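You operate a simulated robot arm through the tools that you are given. There is no shell and no other tool.

You run a simulated robot arm. Do the job below in one go: nothing can be reset, and whatever is moved stays where it is left.

Task
Set the setting stand for 93 mm sticks with the red pin.
Fine: pin into hole 93, free the blue clamp lever, then slide the guide up to the pin, then clamp it again.

Only the result counts: the job must be done as asked and must still hold three seconds after the hand-in. Knocking over, shifting, dropping, spilling or breaking anything else fails it.

Robot
A 6-joint arm with a two-finger parallel gripper on a trunk, on a base that moves. Base frame: it is fixed to the floor where the robot stands at the start and does not move with it; the origin is under the middle of the robot, x ahead of it, y to its left, z up. Readings come in mm, degrees, newtons and seconds.
With the tool pointing down near the work surface it reaches from about 340 to 880 mm from the robot's upright axis, wherever it stands. Its first joint turns from -115.0 to 115.0 degrees. Places, roughly: blue clamp lever [600, -300, 900]; stand guide [600, 0, 900]. Payload 3.43 kg.
The TCP is the grasp point between the finger pads, 34 mm short of the fingertips. In the tool frame z runs along the fingers and y along their closing line. Largest opening 128 mm; finger width 24, thickness 12; the body of the gripper, 48 by 130 mm, starts 96 mm behind the TCP.
Orientation is that of the tool frame in the base frame, as a unit quaternion [x, y, z, w]. With the fingers straight down and closing along the base's y, the tool's x points along the base's -x, its y along +y and its z along -z.

Tools
- The arm moves only by the tool arm_command. Its argument "increments" is a list of rows, each a list of 7 numbers: the shift along the tool's x, y, z in units of 40 mm (1.0 is 40 mm), then the turn, a rotation vector about the tool's x, y, z in units of 4 degrees (1.0 is 4 degrees), then the gripper command, from -1 (fully open) to 1 (shut), values between in proportion. In form: [[tx, ty, tz, ax, ay, az, hand], ...]. A call has 1 to 20 rows; each row shifts and turns the commanded pose from where the row before left it, along the tool's axes as they then stand. A call with a number of a shift or a turn outside -1 to 1 is refused whole. Each row takes 0.2 s and may step no farther than 50 mm and 8.6 degrees from the row before; otherwise, or with a gripper value out of range, the whole call is refused. A pose out of reach is approached as far as the arm can. The call stops where the force on the tool passes 60 N (or 10 N more than at its start, if that is more) or the arm is blocked; 0.2 s more then pass. Each finger travels about 108 mm/s and halts on what it meets, pressing with about 33 N; the grip force reading is that of the motor and also rises with nothing between the fingers. The clock runs only during rows and for 0.2 s after the last one: add rows that do not move to give the fingers time. The reply holds the time, the measured pose of the TCP, the force on the tool along the base axes, the opening and the grip force, in the units named above and with some noise, with the torque about the TCP (base axes, N m) and any sound that the robot's microphone picked up.
- Cameras (640 x 400 px; columns grow to the right, rows downward): "scene" is now at [24.2, 154.1, 1354.1]; the picture's right is [-0.41, -0.91, 0.00], its down [-0.33, 0.15, -0.93] and it looks along [0.85, -0.39, -0.36] (base axes); focal length 287 px, centre (320, 200). "wrist" rides on the gripper at [76, -11, -160] in the tool frame; the picture's right is [0.15, 0.99, 0.00], its down [-0.88, 0.13, -0.46] and it looks along [-0.45, 0.07, 0.89] (tool axes); focal length 234 px, centre (320, 200). There is no depth. A picture from a camera that has moved, and an enlarged one, comes with that camera's place and axes in the base frame and with its lens.
- camera(camera): a new picture of that camera. It takes no simulated time.
- lift_body(by): moves the trunk up (or, below 0, down) by that many mm; the arm and the scene camera ride with it, the base frame stays. It gives what a move gives, with no picture.
- drive_base(legs): drives the robot by 1 to 6 legs, each [ahead, turn to the left] in mm and degrees, along the robot's own axes; the way and the turn of a leg run together, so that a leg with both is an arc; at most 1500 mm and 180 degrees a leg. The arm and the cameras ride along, it lands a little off, and it stops where it bumps. It gives what a move gives.
- pan_tilt(pan, tilt): turns the head with the scene camera to pan (to the left, within 103 degrees either way) and tilt (down, from -29 to 69), counted from straight ahead of the robot (the tilt from the chest, where the trunk bows). It gives what a move gives.
- enlarge(camera, box): a new picture of the part [left, top, right, bottom] of that camera's present view, enlarged. It takes no simulated time.
- finish_job(): hands the job in; it is judged then, once.

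Places have to be worked out from the pictures, the camera data and where the tool is seen. Open the gripper and draw the arm clear of the work before you hand the job in, unless the task says otherwise.

The tools are called after "Emit:" as name(argument=value, ...) on one line, values as JSON. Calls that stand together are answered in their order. arm_command: Moves the arm, as the interface text tells. Its arguments: {"type":"object","properties":{"increments":{"type":"array","items":{"type":"array","items":{"type":"number"}}}},"required":["increments"]} The other tools are called the same way: lift_body (by) moves the trunk up or down; drive_base (legs) drives the base; pan_tilt (pan, tilt) turns the head that bears the scene camera; camera (camera) takes a picture; enlarge (camera, box) takes an enlarged picture of a part of a camera's view; finish_job () hands the job in.

At the start:

```text
time_s: 0.0
position: [443.5, -190.3, 1245.3]
tcp_rot: [0.0, 1.0, 0.0, 0.001]
wrist_force: [-0.1, 0.1, 0.2]
ft_torque: [-0.03, 0.04, 0.01]
opening: 127.8
grip_force: 0.0
trunk travel left (down, up): [-600.0, 190.0]
robot x, y, heading: [-1.8, -1.1, -0.1]
head pan, tilt (commanded): [-24.5, 21.2]
```

scene: 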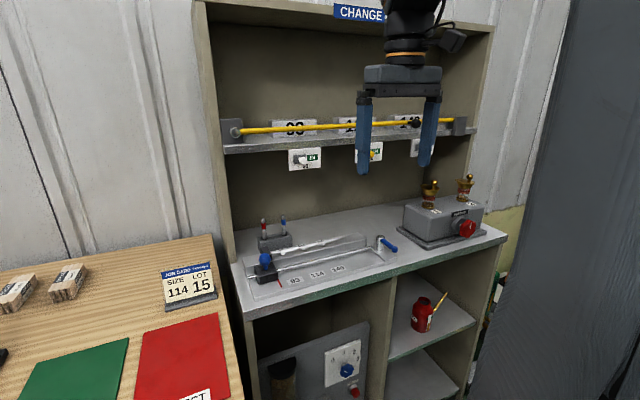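
wrist: 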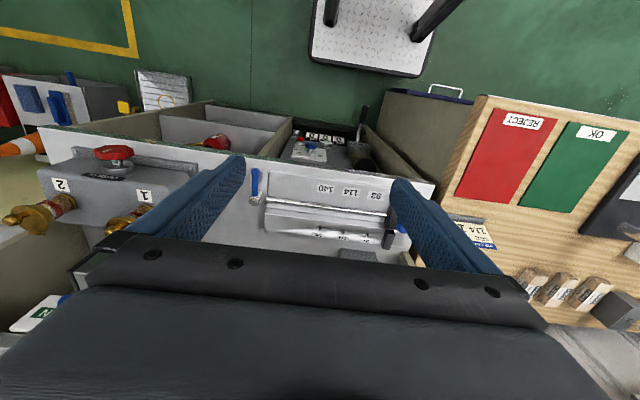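

The stand sits on the shelf counter with holes labelled 93, 114 and 140, a guide with a blue knob, a blue lever at the right, and a small block behind holding pins. I'll enlarge these views to see the details.

Emit:
enlarge(camera="scene", box=[230, 200, 420, 310])

Emit:
enlarge(camera="wrist", box=[230, 150, 430, 275])

Emit:
enlarge(camera="scene", box=[200, 90, 500, 280])

```text
3.37 times, centred on (325, 255) of scene
camera zoom: at [24.2, 154.1, 1354.1], right [-0.41, -0.91, 0.0], down [-0.33, 0.15, -0.93], along [0.85, -0.39, -0.36], focal length 967 px, centre (303, 15)
```

zoom: 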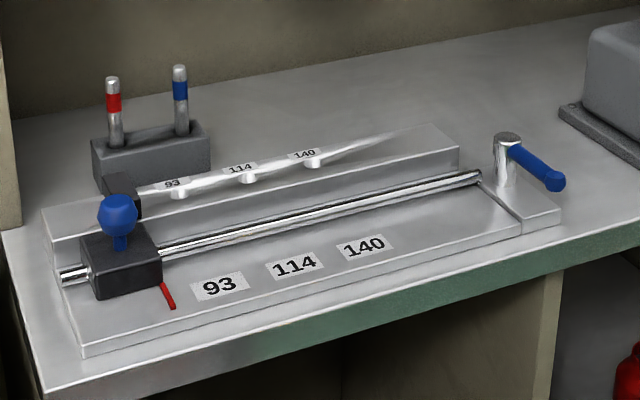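

```text
3.20 times, centred on (330, 212) of wrist
camera zoom: at [366.2, -199.9, 1406.4], right [-0.15, 0.99, 0.0], down [0.88, 0.13, 0.46], along [0.45, 0.07, -0.89], focal length 749 px, centre (288, 160)
```

zoom: 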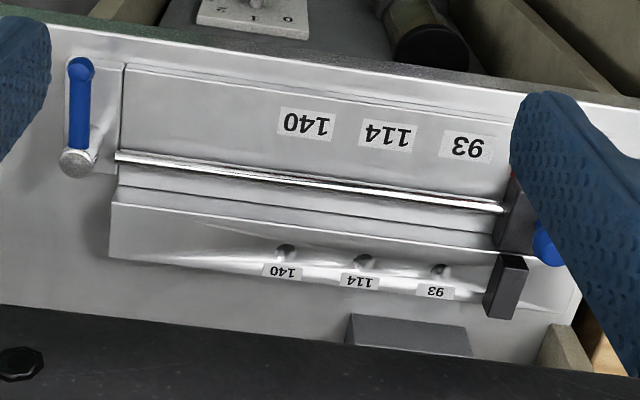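

```text
2.11 times, centred on (350, 185) of scene
camera zoom: at [24.2, 154.1, 1354.1], right [-0.41, -0.91, 0.0], down [-0.33, 0.15, -0.93], along [0.85, -0.39, -0.36], focal length 605 px, centre (257, 232)
```

zoom: 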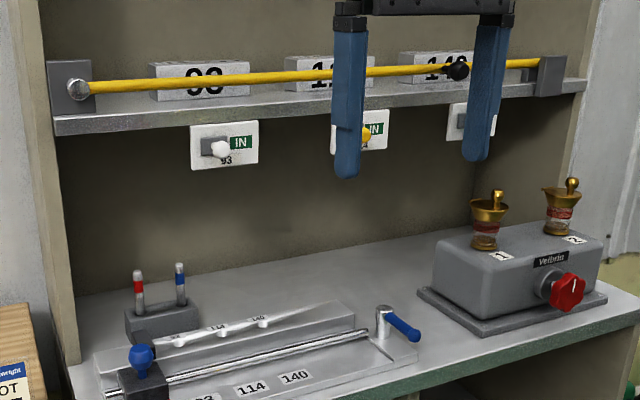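

I need stereo for accurate places, so I'll raise the trunk by 150 mm (all clear above the arm's sides judging by the picture) and take a second set of pictures.

Emit:
lift_body(by=150)

Emit:
camera(camera="scene")

Emit:
enlarge(camera="scene", box=[230, 220, 430, 345])

Emit:
camera(camera="wrist")

Emit:
enlarge(camera="wrist", box=[230, 150, 430, 275])

```text
time_s: 1.8
position: [441.1, -188.7, 1396.1]
tcp_rot: [0.0, 1.0, -0.001, 0.0]
wrist_force: [0.0, 0.0, -0.6]
ft_torque: [0.02, 0.07, -0.01]
opening: 127.9
grip_force: 0.0
trunk travel left (down, up): [-750.0, 40.0]
robot x, y, heading: [1.5, -6.3, 0.1]
head pan, tilt (commanded): [-24.5, 21.2]
```

```text
taken
camera scene: at [-17.5, 154.1, 1504.1], right [-0.41, -0.91, 0.0], down [-0.33, 0.15, -0.93], along [0.85, -0.39, -0.36], focal length 287 px, centre (320, 200)
```

scene: 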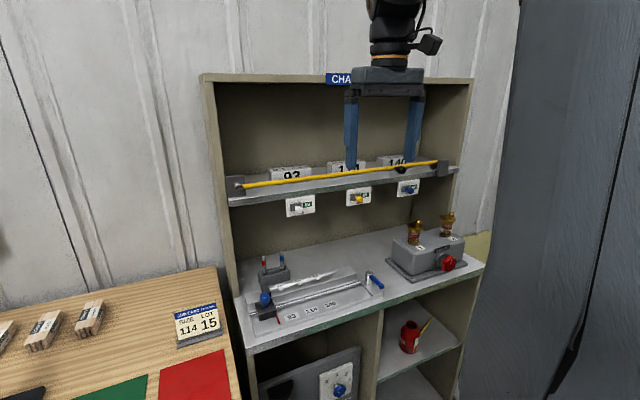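

```text
3.20 times, centred on (330, 282) of scene
camera zoom: at [-17.5, 154.1, 1504.1], right [-0.41, -0.91, 0.0], down [-0.33, 0.15, -0.93], along [0.85, -0.39, -0.36], focal length 919 px, centre (288, -64)
```

zoom: 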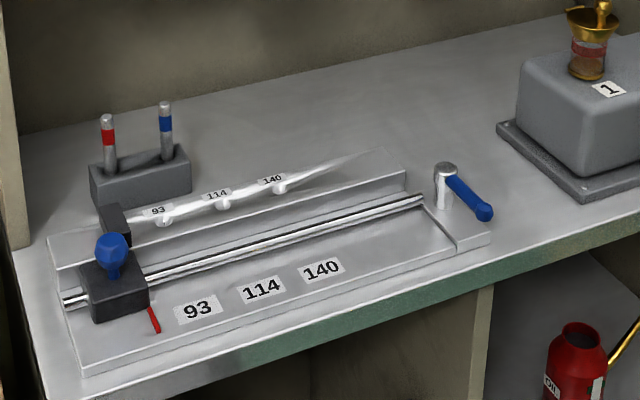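

```text
taken
camera wrist: at [366.3, -199.9, 1556.2], right [-0.15, 0.99, 0.0], down [0.88, 0.13, 0.46], along [0.45, 0.07, -0.89], focal length 234 px, centre (320, 200)
```

wrist: 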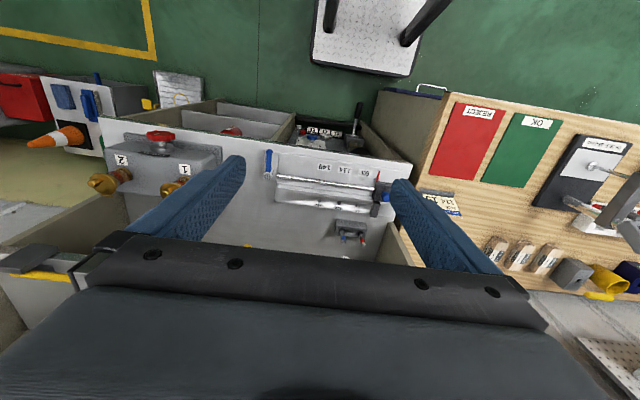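

```text
3.20 times, centred on (330, 212) of wrist
camera zoom: at [366.3, -199.9, 1556.2], right [-0.15, 0.99, 0.0], down [0.88, 0.13, 0.46], along [0.45, 0.07, -0.89], focal length 749 px, centre (288, 160)
```

zoom: 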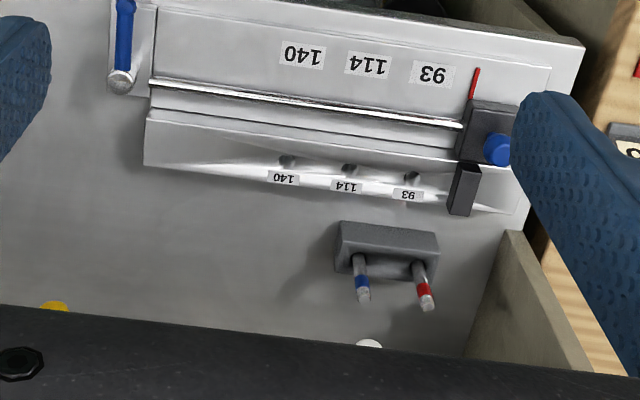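

Stereo gives these places:
- lever pivot about (614, -306, 960), with its handle pointing towards the robot to (552, -306)
- hole 93 about (680, -36, 938)
- red pin top about (769, -10, 1008)
- shelf and cards above, at x > 680 and z around 1150 to 1210

I'll lower the trunk back and bring the wrist camera closer over the lever.

Emit:
lift_body(by=-150)

Emit:
arm_command(increments=[[-0.425, -0.635, 0.8, 0, 0, 0, -1], [-0.425, -0.635, 0.8, 0, 0, 0, -1], [-0.425, -0.635, 0.8, 0, 0, 0, -1], [-0.425, -0.635, 0.8, 0, 0, 0, -1], [-0.425, -0.635, 0.8, 0, 0, 0, -1], [0, 0, 0, 0, 0, 0, -1]])

Emit:
camera(camera="wrist")

Emit:
camera(camera="scene")

```text
time_s: 3.5
position: [441.8, -189.6, 1246.8]
tcp_rot: [0.0, 1.0, 0.001, 0.001]
wrist_force: [0.5, 0.4, 0.8]
ft_torque: [0.02, -0.04, 0.02]
opening: 128.0
grip_force: 0.0
trunk travel left (down, up): [-600.0, 190.0]
robot x, y, heading: [0.3, -1.2, 0.1]
head pan, tilt (commanded): [-24.5, 21.2]
```

```text
time_s: 4.9
position: [528.1, -316.8, 1086.8]
tcp_rot: [0.0, 1.0, 0.0, 0.001]
wrist_force: [0.3, 0.2, -0.2]
ft_torque: [0.0, -0.03, -0.01]
opening: 128.1
grip_force: 0.0
trunk travel left (down, up): [-600.0, 190.0]
robot x, y, heading: [-1.1, -1.3, 0.1]
head pan, tilt (commanded): [-24.5, 21.2]
```

```text
taken
camera wrist: at [452.8, -327.3, 1246.5], right [-0.15, 0.99, 0.0], down [0.88, 0.13, 0.46], along [0.45, 0.07, -0.89], focal length 234 px, centre (320, 200)
```

wrist: 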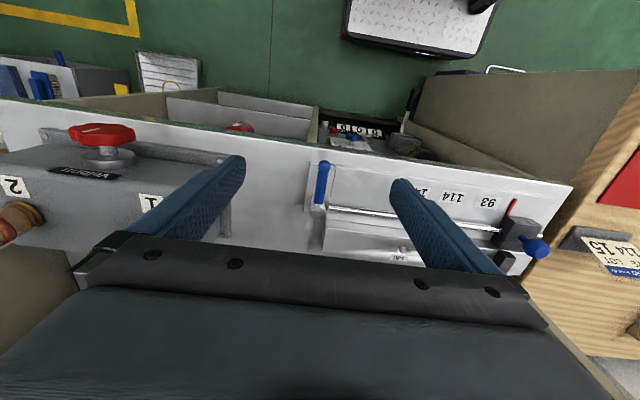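

```text
taken
camera scene: at [24.2, 154.1, 1354.1], right [-0.41, -0.91, 0.0], down [-0.33, 0.15, -0.93], along [0.85, -0.39, -0.36], focal length 287 px, centre (320, 200)
```

scene: 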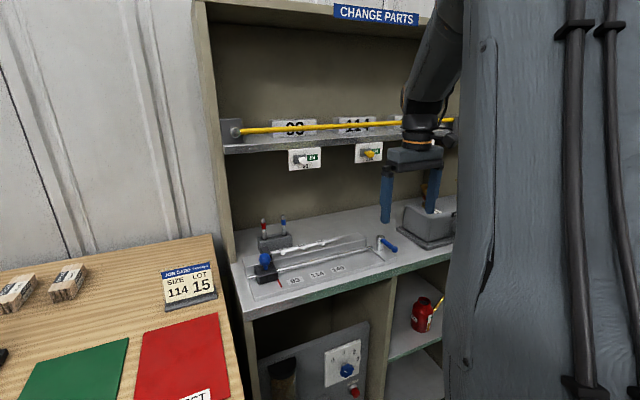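

The arm is above the lever. I'll enlarge both views of the lever and the guide.

Emit:
enlarge(camera="wrist", box=[270, 130, 430, 270])

Emit:
enlarge(camera="wrist", box=[430, 170, 580, 290])

Emit:
enlarge(camera="scene", box=[340, 220, 420, 280])

Emit:
enlarge(camera="scene", box=[235, 205, 345, 305])

```text
2.86 times, centred on (350, 200) of wrist
camera zoom: at [452.8, -327.3, 1246.5], right [-0.15, 0.99, 0.0], down [0.88, 0.13, 0.46], along [0.45, 0.07, -0.89], focal length 669 px, centre (234, 200)
```

zoom: 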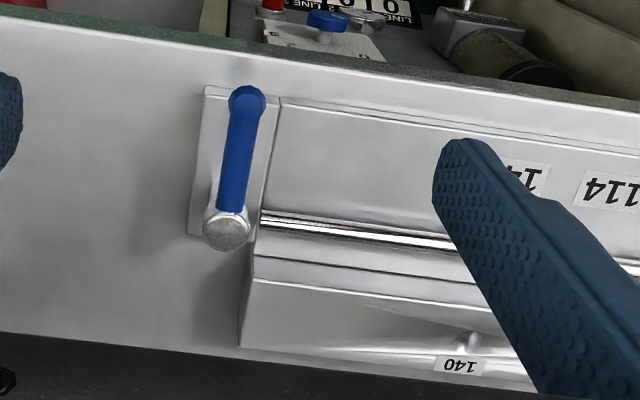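

```text
3.33 times, centred on (505, 230) of wrist
camera zoom: at [452.8, -327.3, 1246.5], right [-0.15, 0.99, 0.0], down [0.88, 0.13, 0.46], along [0.45, 0.07, -0.89], focal length 781 px, centre (-297, 100)
```

zoom: 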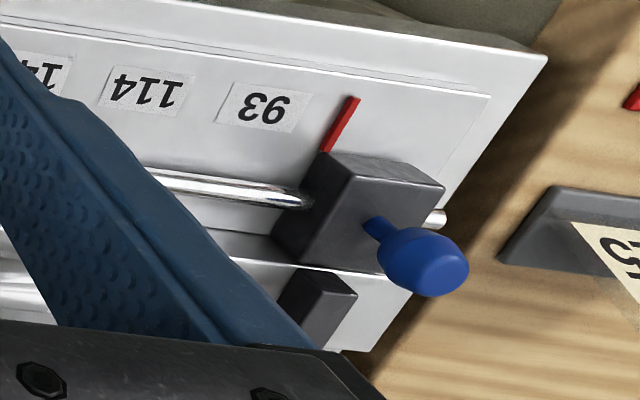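

```text
6.67 times, centred on (380, 250) of scene
camera zoom: at [24.2, 154.1, 1354.1], right [-0.41, -0.91, 0.0], down [-0.33, 0.15, -0.93], along [0.85, -0.39, -0.36], focal length 1914 px, centre (-80, -133)
```

zoom: 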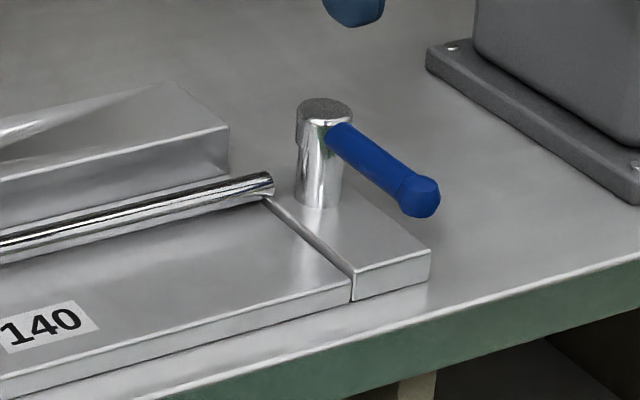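

```text
4.00 times, centred on (290, 255) of scene
camera zoom: at [24.2, 154.1, 1354.1], right [-0.41, -0.91, 0.0], down [-0.33, 0.15, -0.93], along [0.85, -0.39, -0.36], focal length 1149 px, centre (440, -20)
```

zoom: 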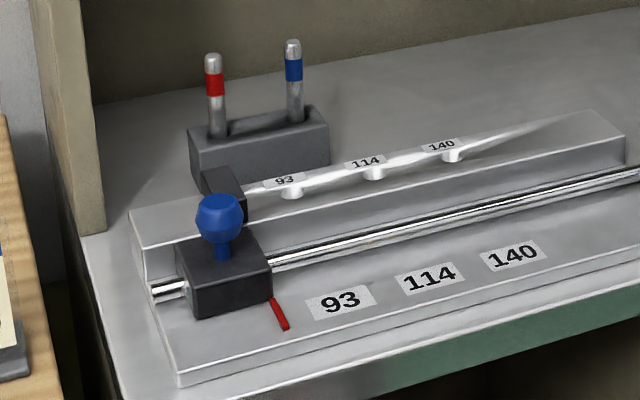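

The lever has no markings. It stands across the rod, so I'll probe its direction later. First comes the red pin: the shelf hangs over it, so I'll approach with the tool tilted about 55° forward. I'll move to mid front and tilt there, in free space.

Emit:
arm_command(increments=[[0.05, 0.96, -0.1, 0, 0, 0, -1], [0.05, 0.96, -0.1, 0, 0, 0, -1], [0.05, 0.96, -0.1, 0, 0, 0, -1], [0.05, 0.96, -0.1, 0, 0, 0, -1], [0.05, 0.96, -0.1, 0, 0, 0, -1], [0.05, 0.96, -0.1, 0, 0, 0, -1], [0.05, 0.96, -0.1, 0, 0, 0, -1], [0.05, 0.96, -0.1, 0, 0, 0, -1], [0, 0, 0, 0, 0, 0, -1]])

Emit:
arm_command(increments=[[0, 0, 0, 0, -0.982, 0, -0.5], [0, 0, 0, 0, -0.982, 0, 0], [0, 0, 0, 0, -0.982, 0, 0.3], [0, 0, 0, 0, -0.982, 0, 0.3], [0, 0, 0, 0, -0.982, 0, 0.3], [0, 0, 0, 0, -0.982, 0, 0.3], [0, 0, 0, 0, -0.982, 0, 0.3], [0, 0, 0, 0, -0.982, 0, 0.3], [0, 0, 0, 0, -0.982, 0, 0.3], [0, 0, 0, 0, -0.982, 0, 0.3], [0, 0, 0, 0, -0.982, 0, 0.3], [0, 0, 0, 0, -0.982, 0, 0.3], [0, 0, 0, 0, -0.982, 0, 0.3], [0, 0, 0, 0, -0.982, 0, 0.3], [0, 0, 0, 0, 0, 0, 0.3]])

Emit:
camera(camera="wrist")

Emit:
camera(camera="scene")

```text
time_s: 6.9
position: [510.6, -8.3, 1118.8]
tcp_rot: [0.0, 1.0, 0.0, 0.001]
wrist_force: [-1.2, -0.2, -0.7]
ft_torque: [-0.03, 0.01, 0.01]
opening: 127.9
grip_force: 0.1
trunk travel left (down, up): [-600.0, 190.0]
robot x, y, heading: [1.6, -2.0, -0.1]
head pan, tilt (commanded): [-24.5, 21.2]
```

```text
time_s: 10.1
position: [516.7, -11.0, 1118.4]
tcp_rot: [0.003, 0.901, -0.006, 0.434]
wrist_force: [-0.4, -0.3, 0.4]
ft_torque: [0.01, 0.01, -0.02]
opening: 44.5
grip_force: 0.0
out of reach, approached as far as the arm can: row 13, 14
trunk travel left (down, up): [-600.0, 190.0]
robot x, y, heading: [-0.3, -6.0, -0.0]
head pan, tilt (commanded): [-24.5, 21.2]
```

```text
taken
camera wrist: at [344.2, -19.6, 1158.7], right [-0.08, 0.99, -0.12], down [0.19, 0.14, 0.97], along [0.98, 0.05, -0.2], focal length 234 px, centre (320, 200)
```

wrist: 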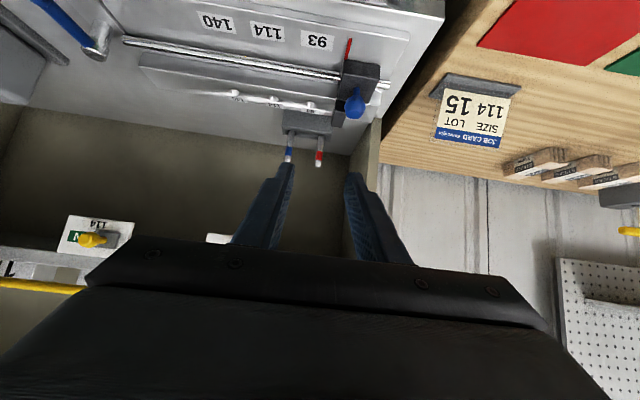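

```text
taken
camera scene: at [24.2, 154.2, 1354.1], right [-0.41, -0.91, 0.0], down [-0.33, 0.15, -0.93], along [0.85, -0.39, -0.36], focal length 287 px, centre (320, 200)
```

scene: 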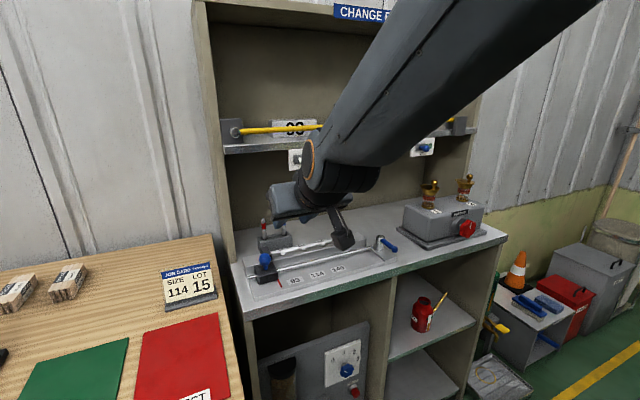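

The arm reached about 51° of tilt. That leaves enough clearance below the cards, whose bottom edge I estimate at z 1157 and x 700 or more. Next I'll move forward to a standoff on the approach line to the red pin.

Emit:
arm_command(increments=[[-0.2875, 0, 0.83, 0, 0, 0, 0.3], [-0.2875, 0, 0.83, 0, 0, 0, 0.3], [-0.2875, 0, 0.83, 0, 0, 0, 0.3], [-0.2875, 0, 0.83, 0, 0, 0, 0.3], [-0.2875, 0, 0.83, 0, 0, 0, 0.3], [0, 0, 0, 0, 0, 0, 0.3]])

Emit:
camera(camera="wrist")

Emit:
camera(camera="scene")

```text
time_s: 11.5
position: [683.5, -13.7, 1058.9]
tcp_rot: [0.002, 0.901, -0.007, 0.434]
wrist_force: [-0.5, -0.8, 0.4]
ft_torque: [-0.03, 0.02, -0.02]
opening: 45.0
grip_force: 0.1
trunk travel left (down, up): [-600.0, 190.0]
robot x, y, heading: [0.4, -2.6, 0.1]
head pan, tilt (commanded): [-24.5, 21.2]
```

```text
taken
camera wrist: at [511.0, -22.1, 1099.9], right [-0.08, 0.99, -0.12], down [0.19, 0.14, 0.97], along [0.98, 0.05, -0.2], focal length 234 px, centre (320, 200)
```

wrist: 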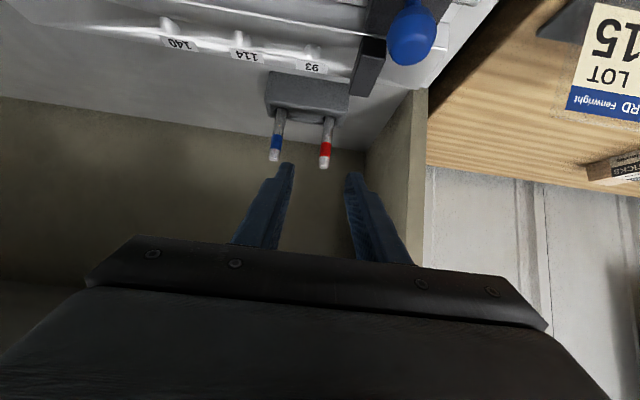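

```text
taken
camera scene: at [24.1, 154.2, 1354.1], right [-0.41, -0.91, 0.0], down [-0.33, 0.15, -0.93], along [0.85, -0.39, -0.36], focal length 287 px, centre (320, 200)
```

scene: 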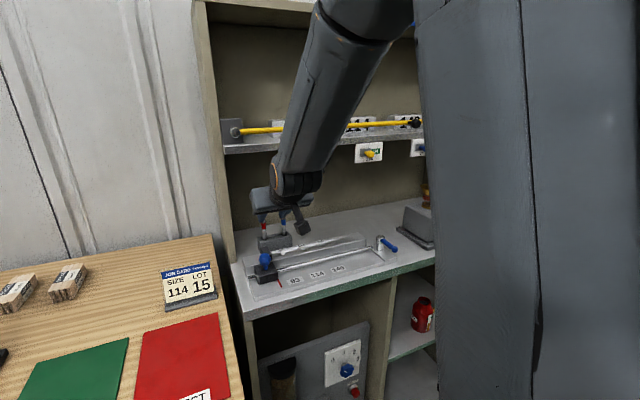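

The standoff is reached exactly. I'll enlarge the wrist view to refine the pin's location.

Emit:
enlarge(camera="wrist", box=[240, 50, 400, 190])

Emit:
enlarge(camera="scene", box=[235, 190, 325, 270])

```text
2.86 times, centred on (320, 120) of wrist
camera zoom: at [511.0, -22.1, 1099.9], right [-0.08, 0.99, -0.12], down [0.19, 0.14, 0.97], along [0.98, 0.05, -0.2], focal length 669 px, centre (320, 429)
```

zoom: 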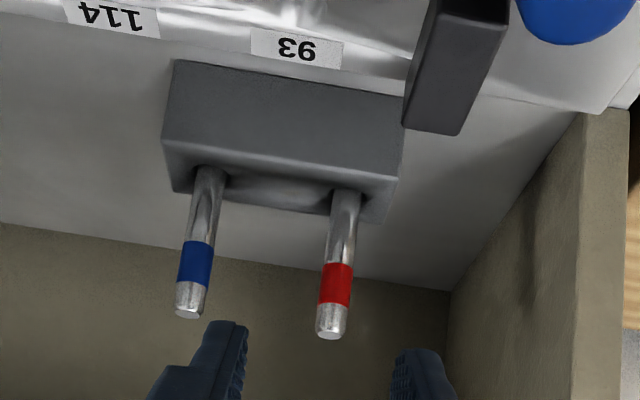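

```text
5.00 times, centred on (280, 230) of scene
camera zoom: at [24.1, 154.2, 1354.1], right [-0.41, -0.91, 0.0], down [-0.33, 0.15, -0.93], along [0.85, -0.39, -0.36], focal length 1436 px, centre (520, 50)
```

zoom: 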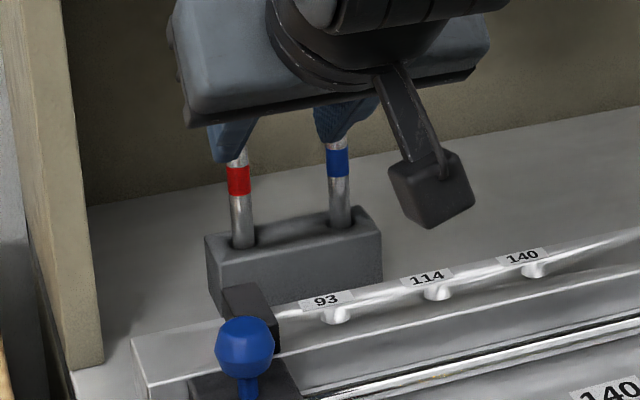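

The red pin axis comes out at about (769, -10.5), with its top at z 1008 and the block top near z 945. I'll advance 82 mm along the tool axis, correct 4.8 mm in y, and check before closing on it.

Emit:
arm_command(increments=[[0, 0.04, 0.686, 0, 0, 0, 0.3], [0, 0.04, 0.686, 0, 0, 0, 0.3], [0, 0.04, 0.686, 0, 0, 0, 0.3], [0, 0, 0, 0, 0, 0, 0.3]])

Emit:
enlarge(camera="wrist", box=[240, 80, 400, 220])

Emit:
enlarge(camera="scene", box=[225, 180, 325, 270])

```text
time_s: 12.5
position: [745.7, -9.6, 1008.6]
tcp_rot: [0.003, 0.9, -0.006, 0.435]
wrist_force: [0.0, -0.1, -0.5]
ft_torque: [-0.02, -0.01, 0.01]
opening: 44.8
grip_force: 0.0
trunk travel left (down, up): [-600.0, 190.0]
robot x, y, heading: [0.9, -3.5, 0.2]
head pan, tilt (commanded): [-24.5, 21.2]
```

```text
2.86 times, centred on (320, 150) of wrist
camera zoom: at [574.6, -17.9, 1049.2], right [-0.08, 0.99, -0.12], down [0.19, 0.14, 0.97], along [0.98, 0.05, -0.2], focal length 669 px, centre (320, 343)
```

zoom: 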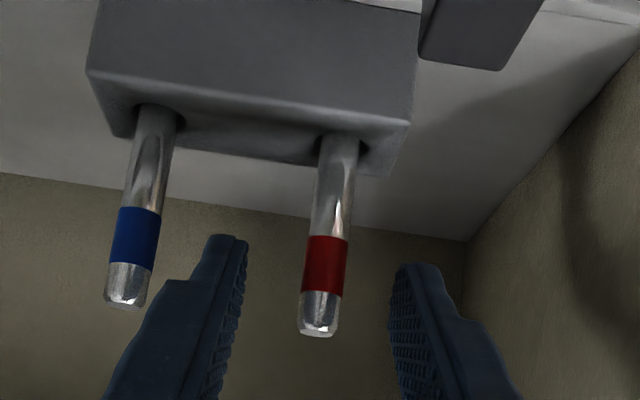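

```text
4.44 times, centred on (275, 225) of scene
camera zoom: at [24.1, 154.2, 1354.1], right [-0.41, -0.91, 0.0], down [-0.33, 0.15, -0.93], along [0.85, -0.39, -0.36], focal length 1276 px, centre (520, 89)
```

zoom: 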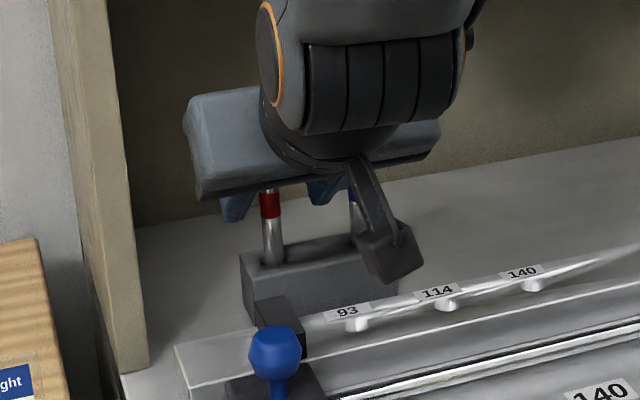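

The pin projects about 1.5 mm to +y of the tool axis. I'll advance the last 27 mm with that correction and close on the pin.

Emit:
arm_command(increments=[[0, 0.02, 0.35, 0, 0, 0, 0.3], [0, 0.02, 0.34, 0, 0, 0, 0.3], [0, 0, 0, 0, 0, 0, 0.3]])

Emit:
enlarge(camera="wrist", box=[240, 80, 400, 220])

```text
time_s: 13.3
position: [768.0, -8.3, 990.9]
tcp_rot: [0.003, 0.901, -0.007, 0.435]
wrist_force: [0.2, 0.3, 0.6]
ft_torque: [0.0, 0.01, 0.0]
opening: 44.7
grip_force: 0.1
trunk travel left (down, up): [-600.0, 190.0]
robot x, y, heading: [-3.4, -2.0, 0.2]
head pan, tilt (commanded): [-24.5, 21.2]
```

```text
2.86 times, centred on (320, 150) of wrist
camera zoom: at [595.7, -16.9, 1032.1], right [-0.08, 0.99, -0.12], down [0.19, 0.14, 0.97], along [0.98, 0.05, -0.2], focal length 669 px, centre (320, 343)
```

zoom: 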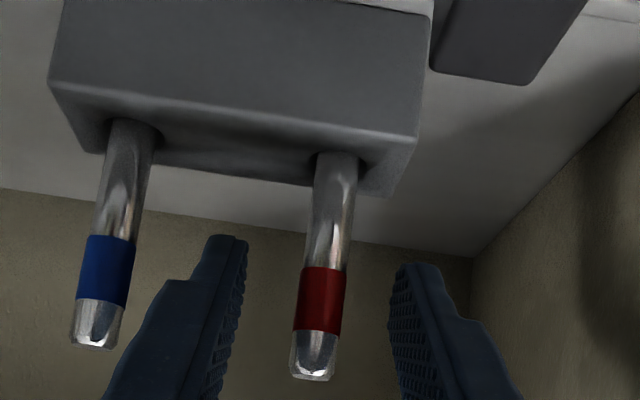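

The pin is centred between the pads, and its apparent width matches the TCP depth. Closing the gripper.

Emit:
arm_command(increments=[[0, 0, 0, 0, 0, 0, 0.6], [0, 0, 0, 0, 0, 0, 1], [0, 0, 0, 0, 0, 0, 1], [0, 0, 0, 0, 0, 0, 1], [0, 0, 0, 0, 0, 0, 1]])

Emit:
enlarge(camera="wrist", box=[240, 80, 400, 220])

```text
time_s: 14.5
position: [768.5, -8.1, 991.6]
tcp_rot: [0.003, 0.901, -0.006, 0.434]
wrist_force: [0.4, -0.1, 0.5]
ft_torque: [0.0, 0.01, -0.02]
opening: 11.6
grip_force: 33.3
trunk travel left (down, up): [-600.0, 190.0]
robot x, y, heading: [-2.5, -0.1, -0.1]
head pan, tilt (commanded): [-24.5, 21.2]
```

```text
2.86 times, centred on (320, 150) of wrist
camera zoom: at [595.7, -17.0, 1032.0], right [-0.08, 0.99, -0.12], down [0.19, 0.14, 0.97], along [0.98, 0.05, -0.2], focal length 669 px, centre (320, 343)
```

zoom: 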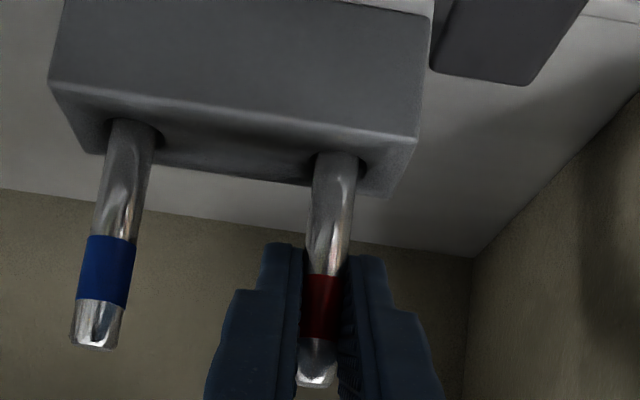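

The pin is gripped (11.6 mm, 33 N) with almost no side load. I'll lift straight up 20 mm and check.

Emit:
arm_command(increments=[[-0.0978, -0.0013, -0.078, 0, 0, 0, 1], [-0.0978, -0.0013, -0.078, 0, 0, 0, 1], [-0.0978, -0.0013, -0.078, 0, 0, 0, 1], [-0.0978, -0.0013, -0.078, 0, 0, 0, 1], [0, 0, 0, 0, 0, 0, 1]])

Emit:
enlarge(camera="wrist", box=[240, 80, 400, 220])

Emit:
enlarge(camera="scene", box=[225, 180, 325, 270])

```text
time_s: 15.7
position: [768.4, -8.8, 1012.2]
tcp_rot: [0.004, 0.901, -0.006, 0.434]
wrist_force: [-0.9, -0.2, -0.8]
ft_torque: [0.0, 0.0, -0.05]
opening: 11.7
grip_force: 33.2
trunk travel left (down, up): [-600.0, 190.0]
robot x, y, heading: [-1.6, -0.2, 0.3]
head pan, tilt (commanded): [-24.5, 21.2]
```

```text
2.86 times, centred on (320, 150) of wrist
camera zoom: at [595.9, -17.2, 1052.2], right [-0.08, 0.99, -0.12], down [0.19, 0.14, 0.97], along [0.98, 0.05, -0.2], focal length 669 px, centre (320, 343)
```

zoom: 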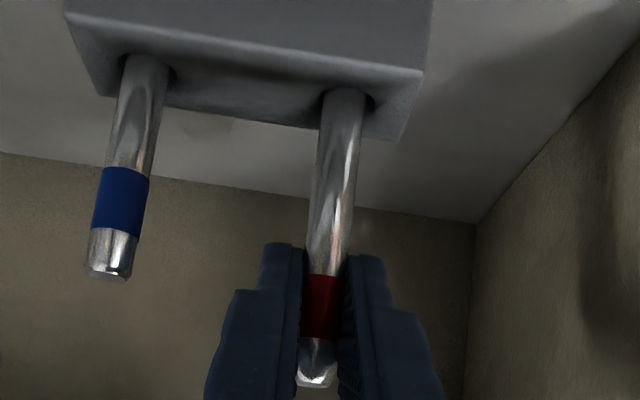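

```text
4.44 times, centred on (275, 225) of scene
camera zoom: at [24.3, 154.2, 1354.1], right [-0.41, -0.91, 0.0], down [-0.33, 0.15, -0.93], along [0.85, -0.39, -0.36], focal length 1276 px, centre (520, 89)
```

zoom: 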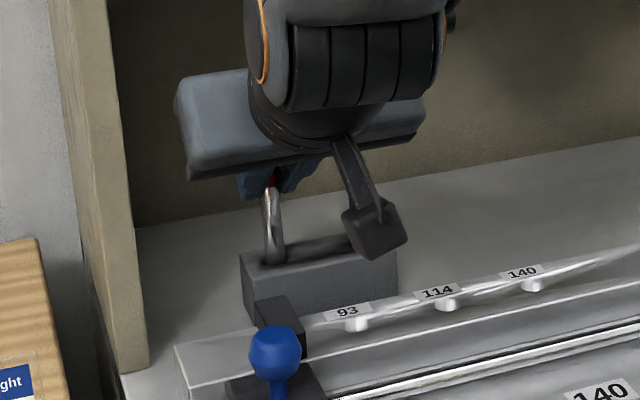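

It slides freely and the block stays put. I'll lift another 20 mm.

Emit:
arm_command(increments=[[-0.0978, -0.0013, -0.078, 0, 0, 0, 1], [-0.0978, -0.0013, -0.078, 0, 0, 0, 1], [-0.0978, -0.0013, -0.078, 0, 0, 0, 1], [-0.0978, -0.0013, -0.078, 0, 0, 0, 1], [0, 0, 0, 0, 0, 0, 1]])

Emit:
enlarge(camera="wrist", box=[240, 80, 400, 220])

Emit:
camera(camera="scene")

```text
time_s: 16.9
position: [767.7, -9.8, 1031.6]
tcp_rot: [0.003, 0.901, -0.006, 0.435]
wrist_force: [0.0, 0.0, -0.2]
ft_torque: [-0.01, 0.03, 0.01]
opening: 12.0
grip_force: 32.9
trunk travel left (down, up): [-600.0, 190.0]
robot x, y, heading: [1.7, -2.0, -0.1]
head pan, tilt (commanded): [-24.5, 21.2]
```

```text
2.86 times, centred on (320, 150) of wrist
camera zoom: at [595.9, -17.5, 1071.7], right [-0.08, 0.99, -0.12], down [0.19, 0.14, 0.97], along [0.98, 0.05, -0.2], focal length 669 px, centre (320, 343)
```

zoom: 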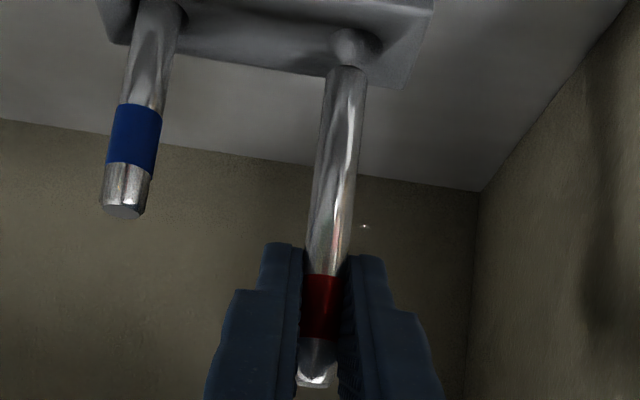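

```text
taken
camera scene: at [24.3, 154.2, 1354.1], right [-0.41, -0.91, 0.0], down [-0.33, 0.15, -0.93], along [0.85, -0.39, -0.36], focal length 287 px, centre (320, 200)
```

scene: 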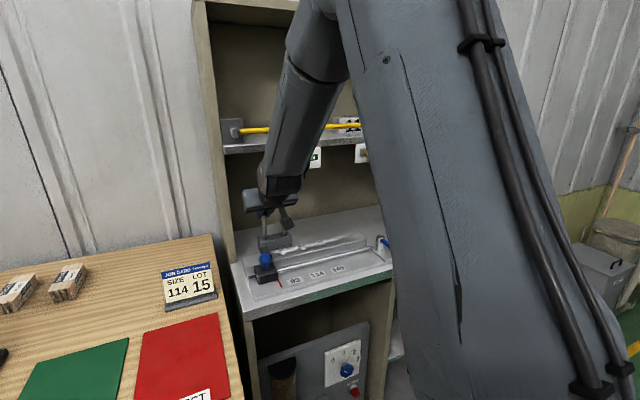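

The pin is out of the block, with its bottom about 75 mm below the TCP. I judge hole 93 to be at about (678.5, -36, 938). I'll rise 10 mm more and move over above the hole.

Emit:
arm_command(increments=[[-0.098, 0, -0.078, 0, 0, 0, 1], [-0.098, 0, -0.078, 0, 0, 0, 1], [0.2885, -0.1415, -0.344, 0, 0, 0, 1], [0.2885, -0.1415, -0.344, 0, 0, 0, 1], [0.2885, -0.1415, -0.344, 0, 0, 0, 1], [0.2885, -0.1415, -0.344, 0, 0, 0, 1], [0.2885, -0.1415, -0.344, 0, 0, 0, 1], [0, 0, 0, 0, 0, 0, 1]])

Emit:
camera(camera="wrist")

Emit:
enlarge(camera="wrist", box=[260, 40, 400, 190])

Emit:
enlarge(camera="scene", box=[235, 200, 345, 290])

```text
time_s: 18.7
position: [677.8, -36.6, 1038.6]
tcp_rot: [0.003, 0.901, -0.006, 0.434]
wrist_force: [0.0, 0.4, 0.1]
ft_torque: [-0.02, 0.01, -0.02]
opening: 11.9
grip_force: 32.6
trunk travel left (down, up): [-600.0, 190.0]
robot x, y, heading: [0.0, -0.5, -0.2]
head pan, tilt (commanded): [-24.5, 21.2]
```

```text
taken
camera wrist: at [505.8, -45.1, 1079.6], right [-0.08, 0.99, -0.12], down [0.19, 0.14, 0.97], along [0.98, 0.05, -0.2], focal length 234 px, centre (320, 200)
```

wrist: 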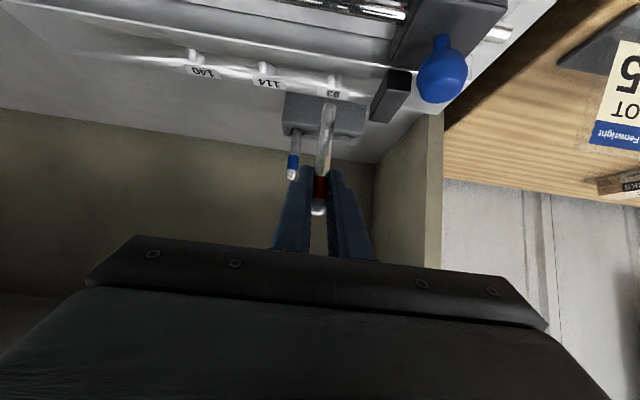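

```text
2.67 times, centred on (330, 115) of wrist
camera zoom: at [505.8, -45.1, 1079.6], right [-0.08, 0.99, -0.12], down [0.19, 0.14, 0.97], along [0.98, 0.05, -0.2], focal length 624 px, centre (293, 427)
```

zoom: 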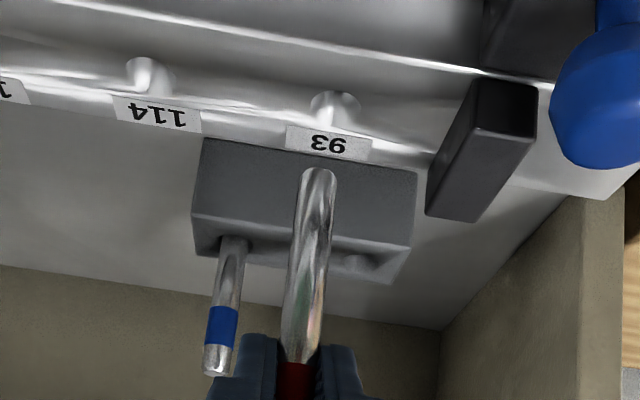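

```text
4.44 times, centred on (290, 245) of scene
camera zoom: at [24.3, 154.2, 1354.1], right [-0.41, -0.91, 0.0], down [-0.33, 0.15, -0.93], along [0.85, -0.39, -0.36], focal length 1276 px, centre (453, 0)
```

zoom: 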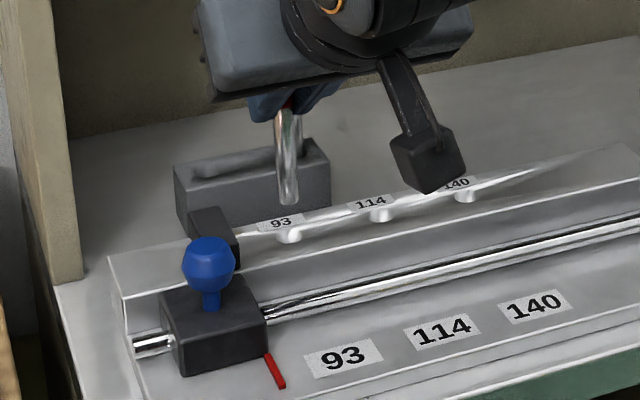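

The pin hangs above the hole area. I'll zoom tightly on hole 93 from both cameras to measure the remaining offset.

Emit:
enlarge(camera="wrist", box=[310, 65, 358, 109])

Emit:
enlarge(camera="scene", box=[284, 235, 308, 255])

Emit:
enlarge(camera="wrist", box=[180, 45, 228, 89])

```text
9.09 times, centred on (334, 87) of wrist
camera zoom: at [505.8, -45.1, 1079.6], right [-0.08, 0.99, -0.12], down [0.19, 0.14, 0.97], along [0.98, 0.05, -0.2], focal length 2129 px, centre (193, 1227)
```

zoom: 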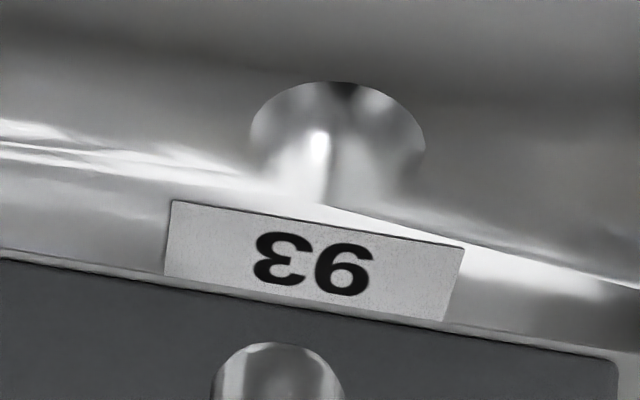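

```text
16.00 times, centred on (296, 245) of scene
camera zoom: at [24.3, 154.2, 1354.1], right [-0.41, -0.91, 0.0], down [-0.33, 0.15, -0.93], along [0.85, -0.39, -0.36], focal length 4595 px, centre (704, -520)
```

zoom: 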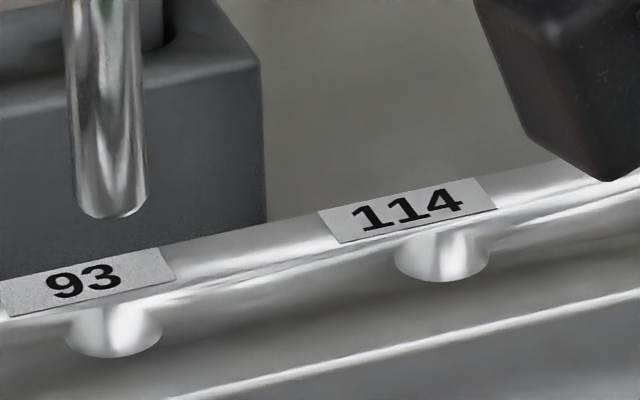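

```text
9.09 times, centred on (204, 67) of wrist
camera zoom: at [505.8, -45.1, 1079.6], right [-0.08, 0.99, -0.12], down [0.19, 0.14, 0.97], along [0.98, 0.05, -0.2], focal length 2129 px, centre (1374, 1409)
```

zoom: 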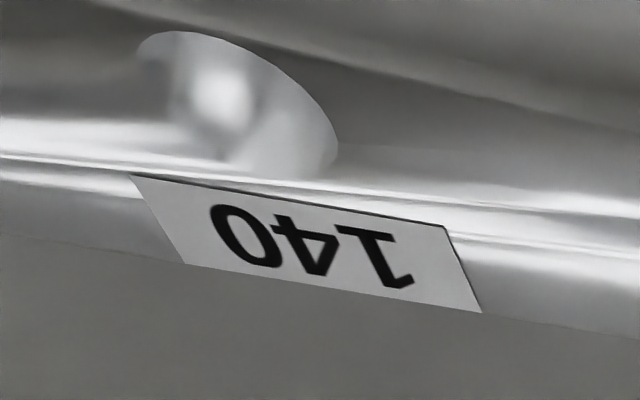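

By cross-comparing pin and hole in both views, I judge the hole to be about 3 mm nearer (-x) and 2.4 mm to +y of the pin, with its rim near z 941. I'll shift by that, lower 15 mm and re-measure.

Emit:
arm_command(increments=[[0.17, 0.0315, 0.0873, 0, 0, 0, 1], [0.17, 0.0315, 0.0873, 0, 0, 0, 1], [0, 0, 0, 0, 0, 0, 1]])

Emit:
enlarge(camera="wrist", box=[310, 75, 358, 119])

Emit:
enlarge(camera="scene", box=[272, 235, 296, 255])

```text
time_s: 19.5
position: [675.7, -32.7, 1026.4]
tcp_rot: [0.003, 0.901, -0.006, 0.434]
wrist_force: [0.1, 0.7, -0.8]
ft_torque: [-0.02, 0.05, 0.02]
opening: 11.7
grip_force: 32.6
trunk travel left (down, up): [-600.0, 190.0]
robot x, y, heading: [2.7, -2.7, 0.1]
head pan, tilt (commanded): [-24.5, 21.2]
```

```text
9.09 times, centred on (334, 97) of wrist
camera zoom: at [502.9, -42.3, 1065.1], right [-0.08, 0.99, -0.12], down [0.19, 0.14, 0.97], along [0.98, 0.05, -0.2], focal length 2129 px, centre (193, 1136)
```

zoom: 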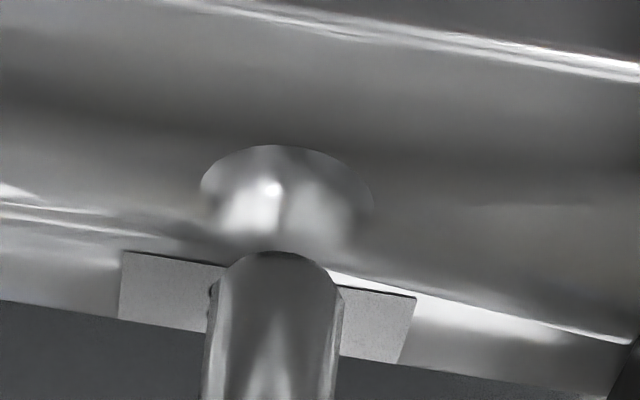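

```text
16.00 times, centred on (284, 245) of scene
camera zoom: at [24.2, 154.2, 1354.1], right [-0.41, -0.91, 0.0], down [-0.33, 0.15, -0.93], along [0.85, -0.39, -0.36], focal length 4595 px, centre (896, -520)
```

zoom: 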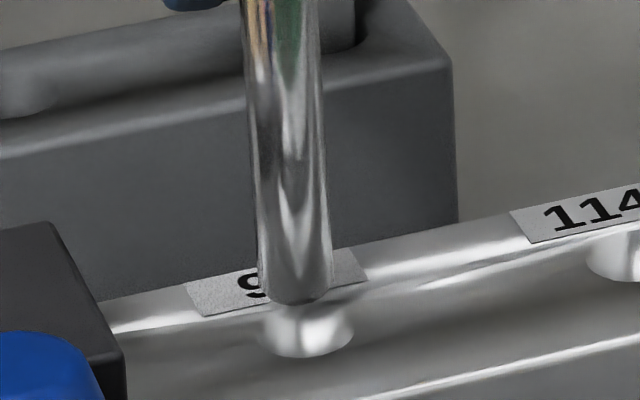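

Wrist view now shows y aligned (within 0.2 mm), while the scene view shows the hole still about 2.4 mm towards -x; rim near z 942. I'll shift -2.4 mm in x, lower 4 mm, and re-check.

Emit:
arm_command(increments=[[0.0578, -0.001, 0.0078, 0, 0, 0, 1], [0.0578, -0.001, 0.0078, 0, 0, 0, 1], [0, 0, 0, 0, 0, 0, 1]])

Emit:
enlarge(camera="wrist", box=[310, 75, 358, 119])

Emit:
enlarge(camera="scene", box=[272, 235, 296, 255])

```text
time_s: 20.3
position: [672.3, -33.3, 1021.5]
tcp_rot: [0.003, 0.901, -0.006, 0.434]
wrist_force: [-0.4, -0.3, -1.4]
ft_torque: [0.05, 0.03, 0.0]
opening: 12.1
grip_force: 32.9
trunk travel left (down, up): [-600.0, 190.0]
robot x, y, heading: [1.4, 1.6, -0.0]
head pan, tilt (commanded): [-24.5, 21.2]
```

```text
9.09 times, centred on (334, 97) of wrist
camera zoom: at [500.3, -42.1, 1060.9], right [-0.08, 0.99, -0.12], down [0.19, 0.14, 0.97], along [0.98, 0.05, -0.2], focal length 2129 px, centre (193, 1136)
```

zoom: 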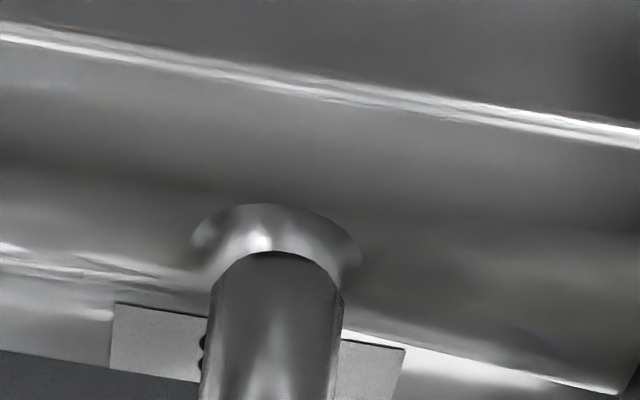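

```text
16.00 times, centred on (284, 245) of scene
camera zoom: at [24.3, 154.2, 1354.1], right [-0.41, -0.91, 0.0], down [-0.33, 0.15, -0.93], along [0.85, -0.39, -0.36], focal length 4595 px, centre (896, -520)
```

zoom: 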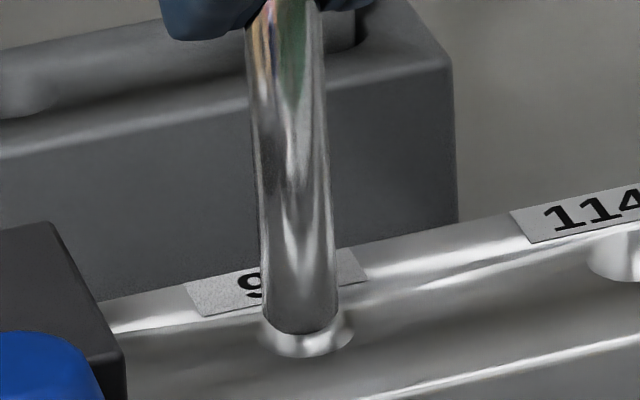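

The remaining offset is about (-0.7, -0.4) mm, within the 16 mm countersink. I'll correct it and lower 7 mm gently, watching the force.

Emit:
arm_command(increments=[[0.05, -0.01, 0.0175, 0, 0, 0, 1], [0.0489, 0.0007, 0.039, 0, 0, 0, 1], [0.0489, 0.0007, 0.039, 0, 0, 0, 1], [0, 0, 0, 0, 0, 0, 1]])

Emit:
enlarge(camera="wrist", box=[300, 75, 358, 129])

Emit:
enlarge(camera="scene", box=[272, 235, 296, 255])

```text
time_s: 21.3
position: [672.9, -34.2, 1013.6]
tcp_rot: [0.003, 0.901, -0.006, 0.434]
wrist_force: [0.2, -0.2, -1.0]
ft_torque: [0.01, 0.01, -0.01]
opening: 11.9
grip_force: 32.4
trunk travel left (down, up): [-600.0, 190.0]
robot x, y, heading: [2.0, -2.3, 0.0]
head pan, tilt (commanded): [-24.5, 21.2]
```

```text
7.41 times, centred on (329, 102) of wrist
camera zoom: at [500.1, -42.9, 1054.1], right [-0.08, 0.99, -0.12], down [0.19, 0.14, 0.97], along [0.98, 0.05, -0.2], focal length 1735 px, centre (253, 926)
```

zoom: 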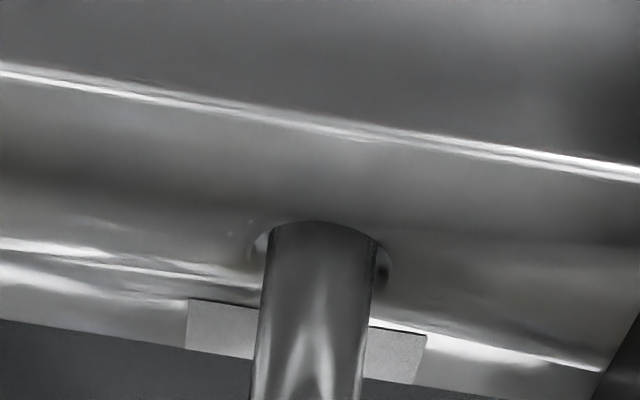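

```text
16.00 times, centred on (284, 245) of scene
camera zoom: at [24.3, 154.2, 1354.1], right [-0.41, -0.91, 0.0], down [-0.33, 0.15, -0.93], along [0.85, -0.39, -0.36], focal length 4595 px, centre (896, -520)
```

zoom: 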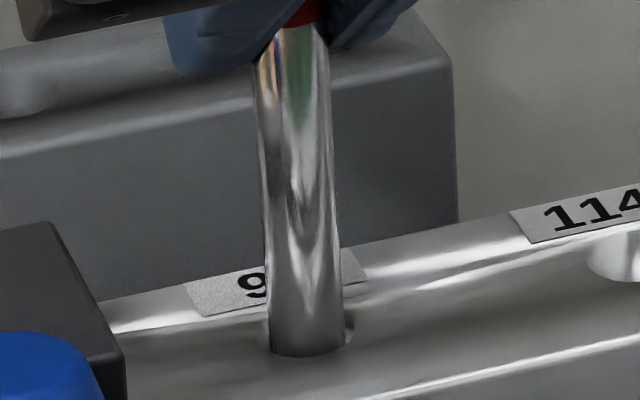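

The pin tip has entered the hole centred in both views, with no force. I'll lower another 12 mm.

Emit:
arm_command(increments=[[0.0587, 0.0008, 0.0468, 0, 0, 0, 1], [0.0587, 0.0008, 0.0468, 0, 0, 0, 1], [0.0587, 0.0008, 0.0468, 0, 0, 0, 1], [0.0587, 0.0008, 0.0468, 0, 0, 0, 1], [0, 0, 0, 0, 0, 0, 1]])

Emit:
enlarge(camera="scene", box=[250, 215, 310, 265])

Emit:
enlarge(camera="wrist", box=[270, 75, 390, 185])

```text
time_s: 22.5
position: [674.2, -35.1, 1001.8]
tcp_rot: [0.003, 0.901, -0.006, 0.434]
wrist_force: [-0.4, -0.3, 0.4]
ft_torque: [0.01, 0.01, -0.02]
opening: 11.9
grip_force: 33.1
trunk travel left (down, up): [-600.0, 190.0]
robot x, y, heading: [0.4, -0.8, -0.0]
head pan, tilt (commanded): [-24.5, 21.2]
```

```text
8.00 times, centred on (280, 240) of scene
camera zoom: at [24.3, 154.2, 1354.1], right [-0.41, -0.91, 0.0], down [-0.33, 0.15, -0.93], along [0.85, -0.39, -0.36], focal length 2297 px, centre (640, -120)
```

zoom: 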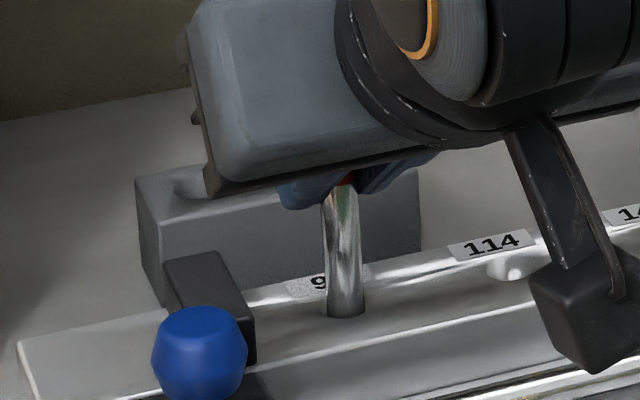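

```text
3.64 times, centred on (330, 130) of wrist
camera zoom: at [500.3, -43.2, 1042.0], right [-0.08, 0.99, -0.12], down [0.19, 0.14, 0.97], along [0.98, 0.05, -0.2], focal length 852 px, centre (284, 454)
```

zoom: 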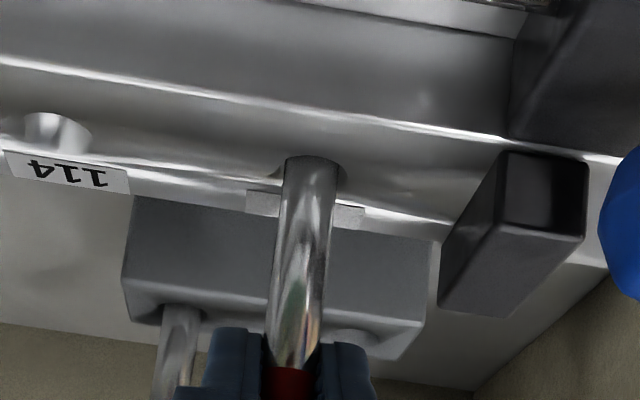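

It is going in freely, about 15 mm deep now. I'll lower a further 10 mm in small steps, watching for the bottom.

Emit:
arm_command(increments=[[0.0489, 0.0007, 0.039, 0, 0, 0, 1], [0.0489, 0.0007, 0.039, 0, 0, 0, 1], [0.0489, 0.0007, 0.039, 0, 0, 0, 1], [0.0489, 0.0007, 0.039, 0, 0, 0, 1], [0, 0, 0, 0, 0, 0, 1]])

Emit:
enlarge(camera="scene", box=[250, 215, 310, 265])

```text
time_s: 23.7
position: [672.8, -33.6, 991.9]
tcp_rot: [0.004, 0.901, -0.007, 0.434]
wrist_force: [-0.1, 0.4, -1.0]
ft_torque: [-0.03, 0.05, 0.0]
opening: 11.5
grip_force: 32.9
trunk travel left (down, up): [-600.0, 190.0]
robot x, y, heading: [-0.9, 1.2, -0.1]
head pan, tilt (commanded): [-24.5, 21.2]
```

```text
8.00 times, centred on (280, 240) of scene
camera zoom: at [24.3, 154.2, 1354.1], right [-0.41, -0.91, 0.0], down [-0.33, 0.15, -0.93], along [0.85, -0.39, -0.36], focal length 2297 px, centre (640, -120)
```

zoom: 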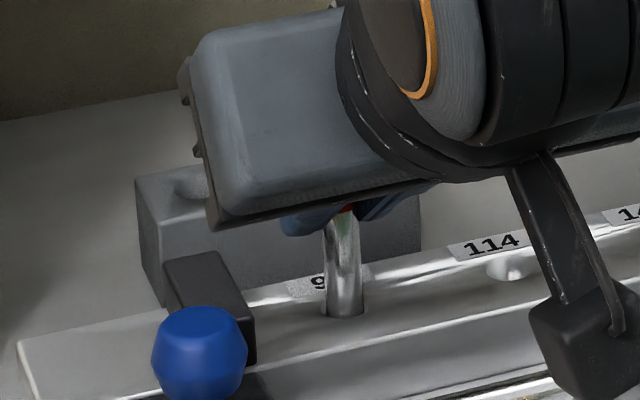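

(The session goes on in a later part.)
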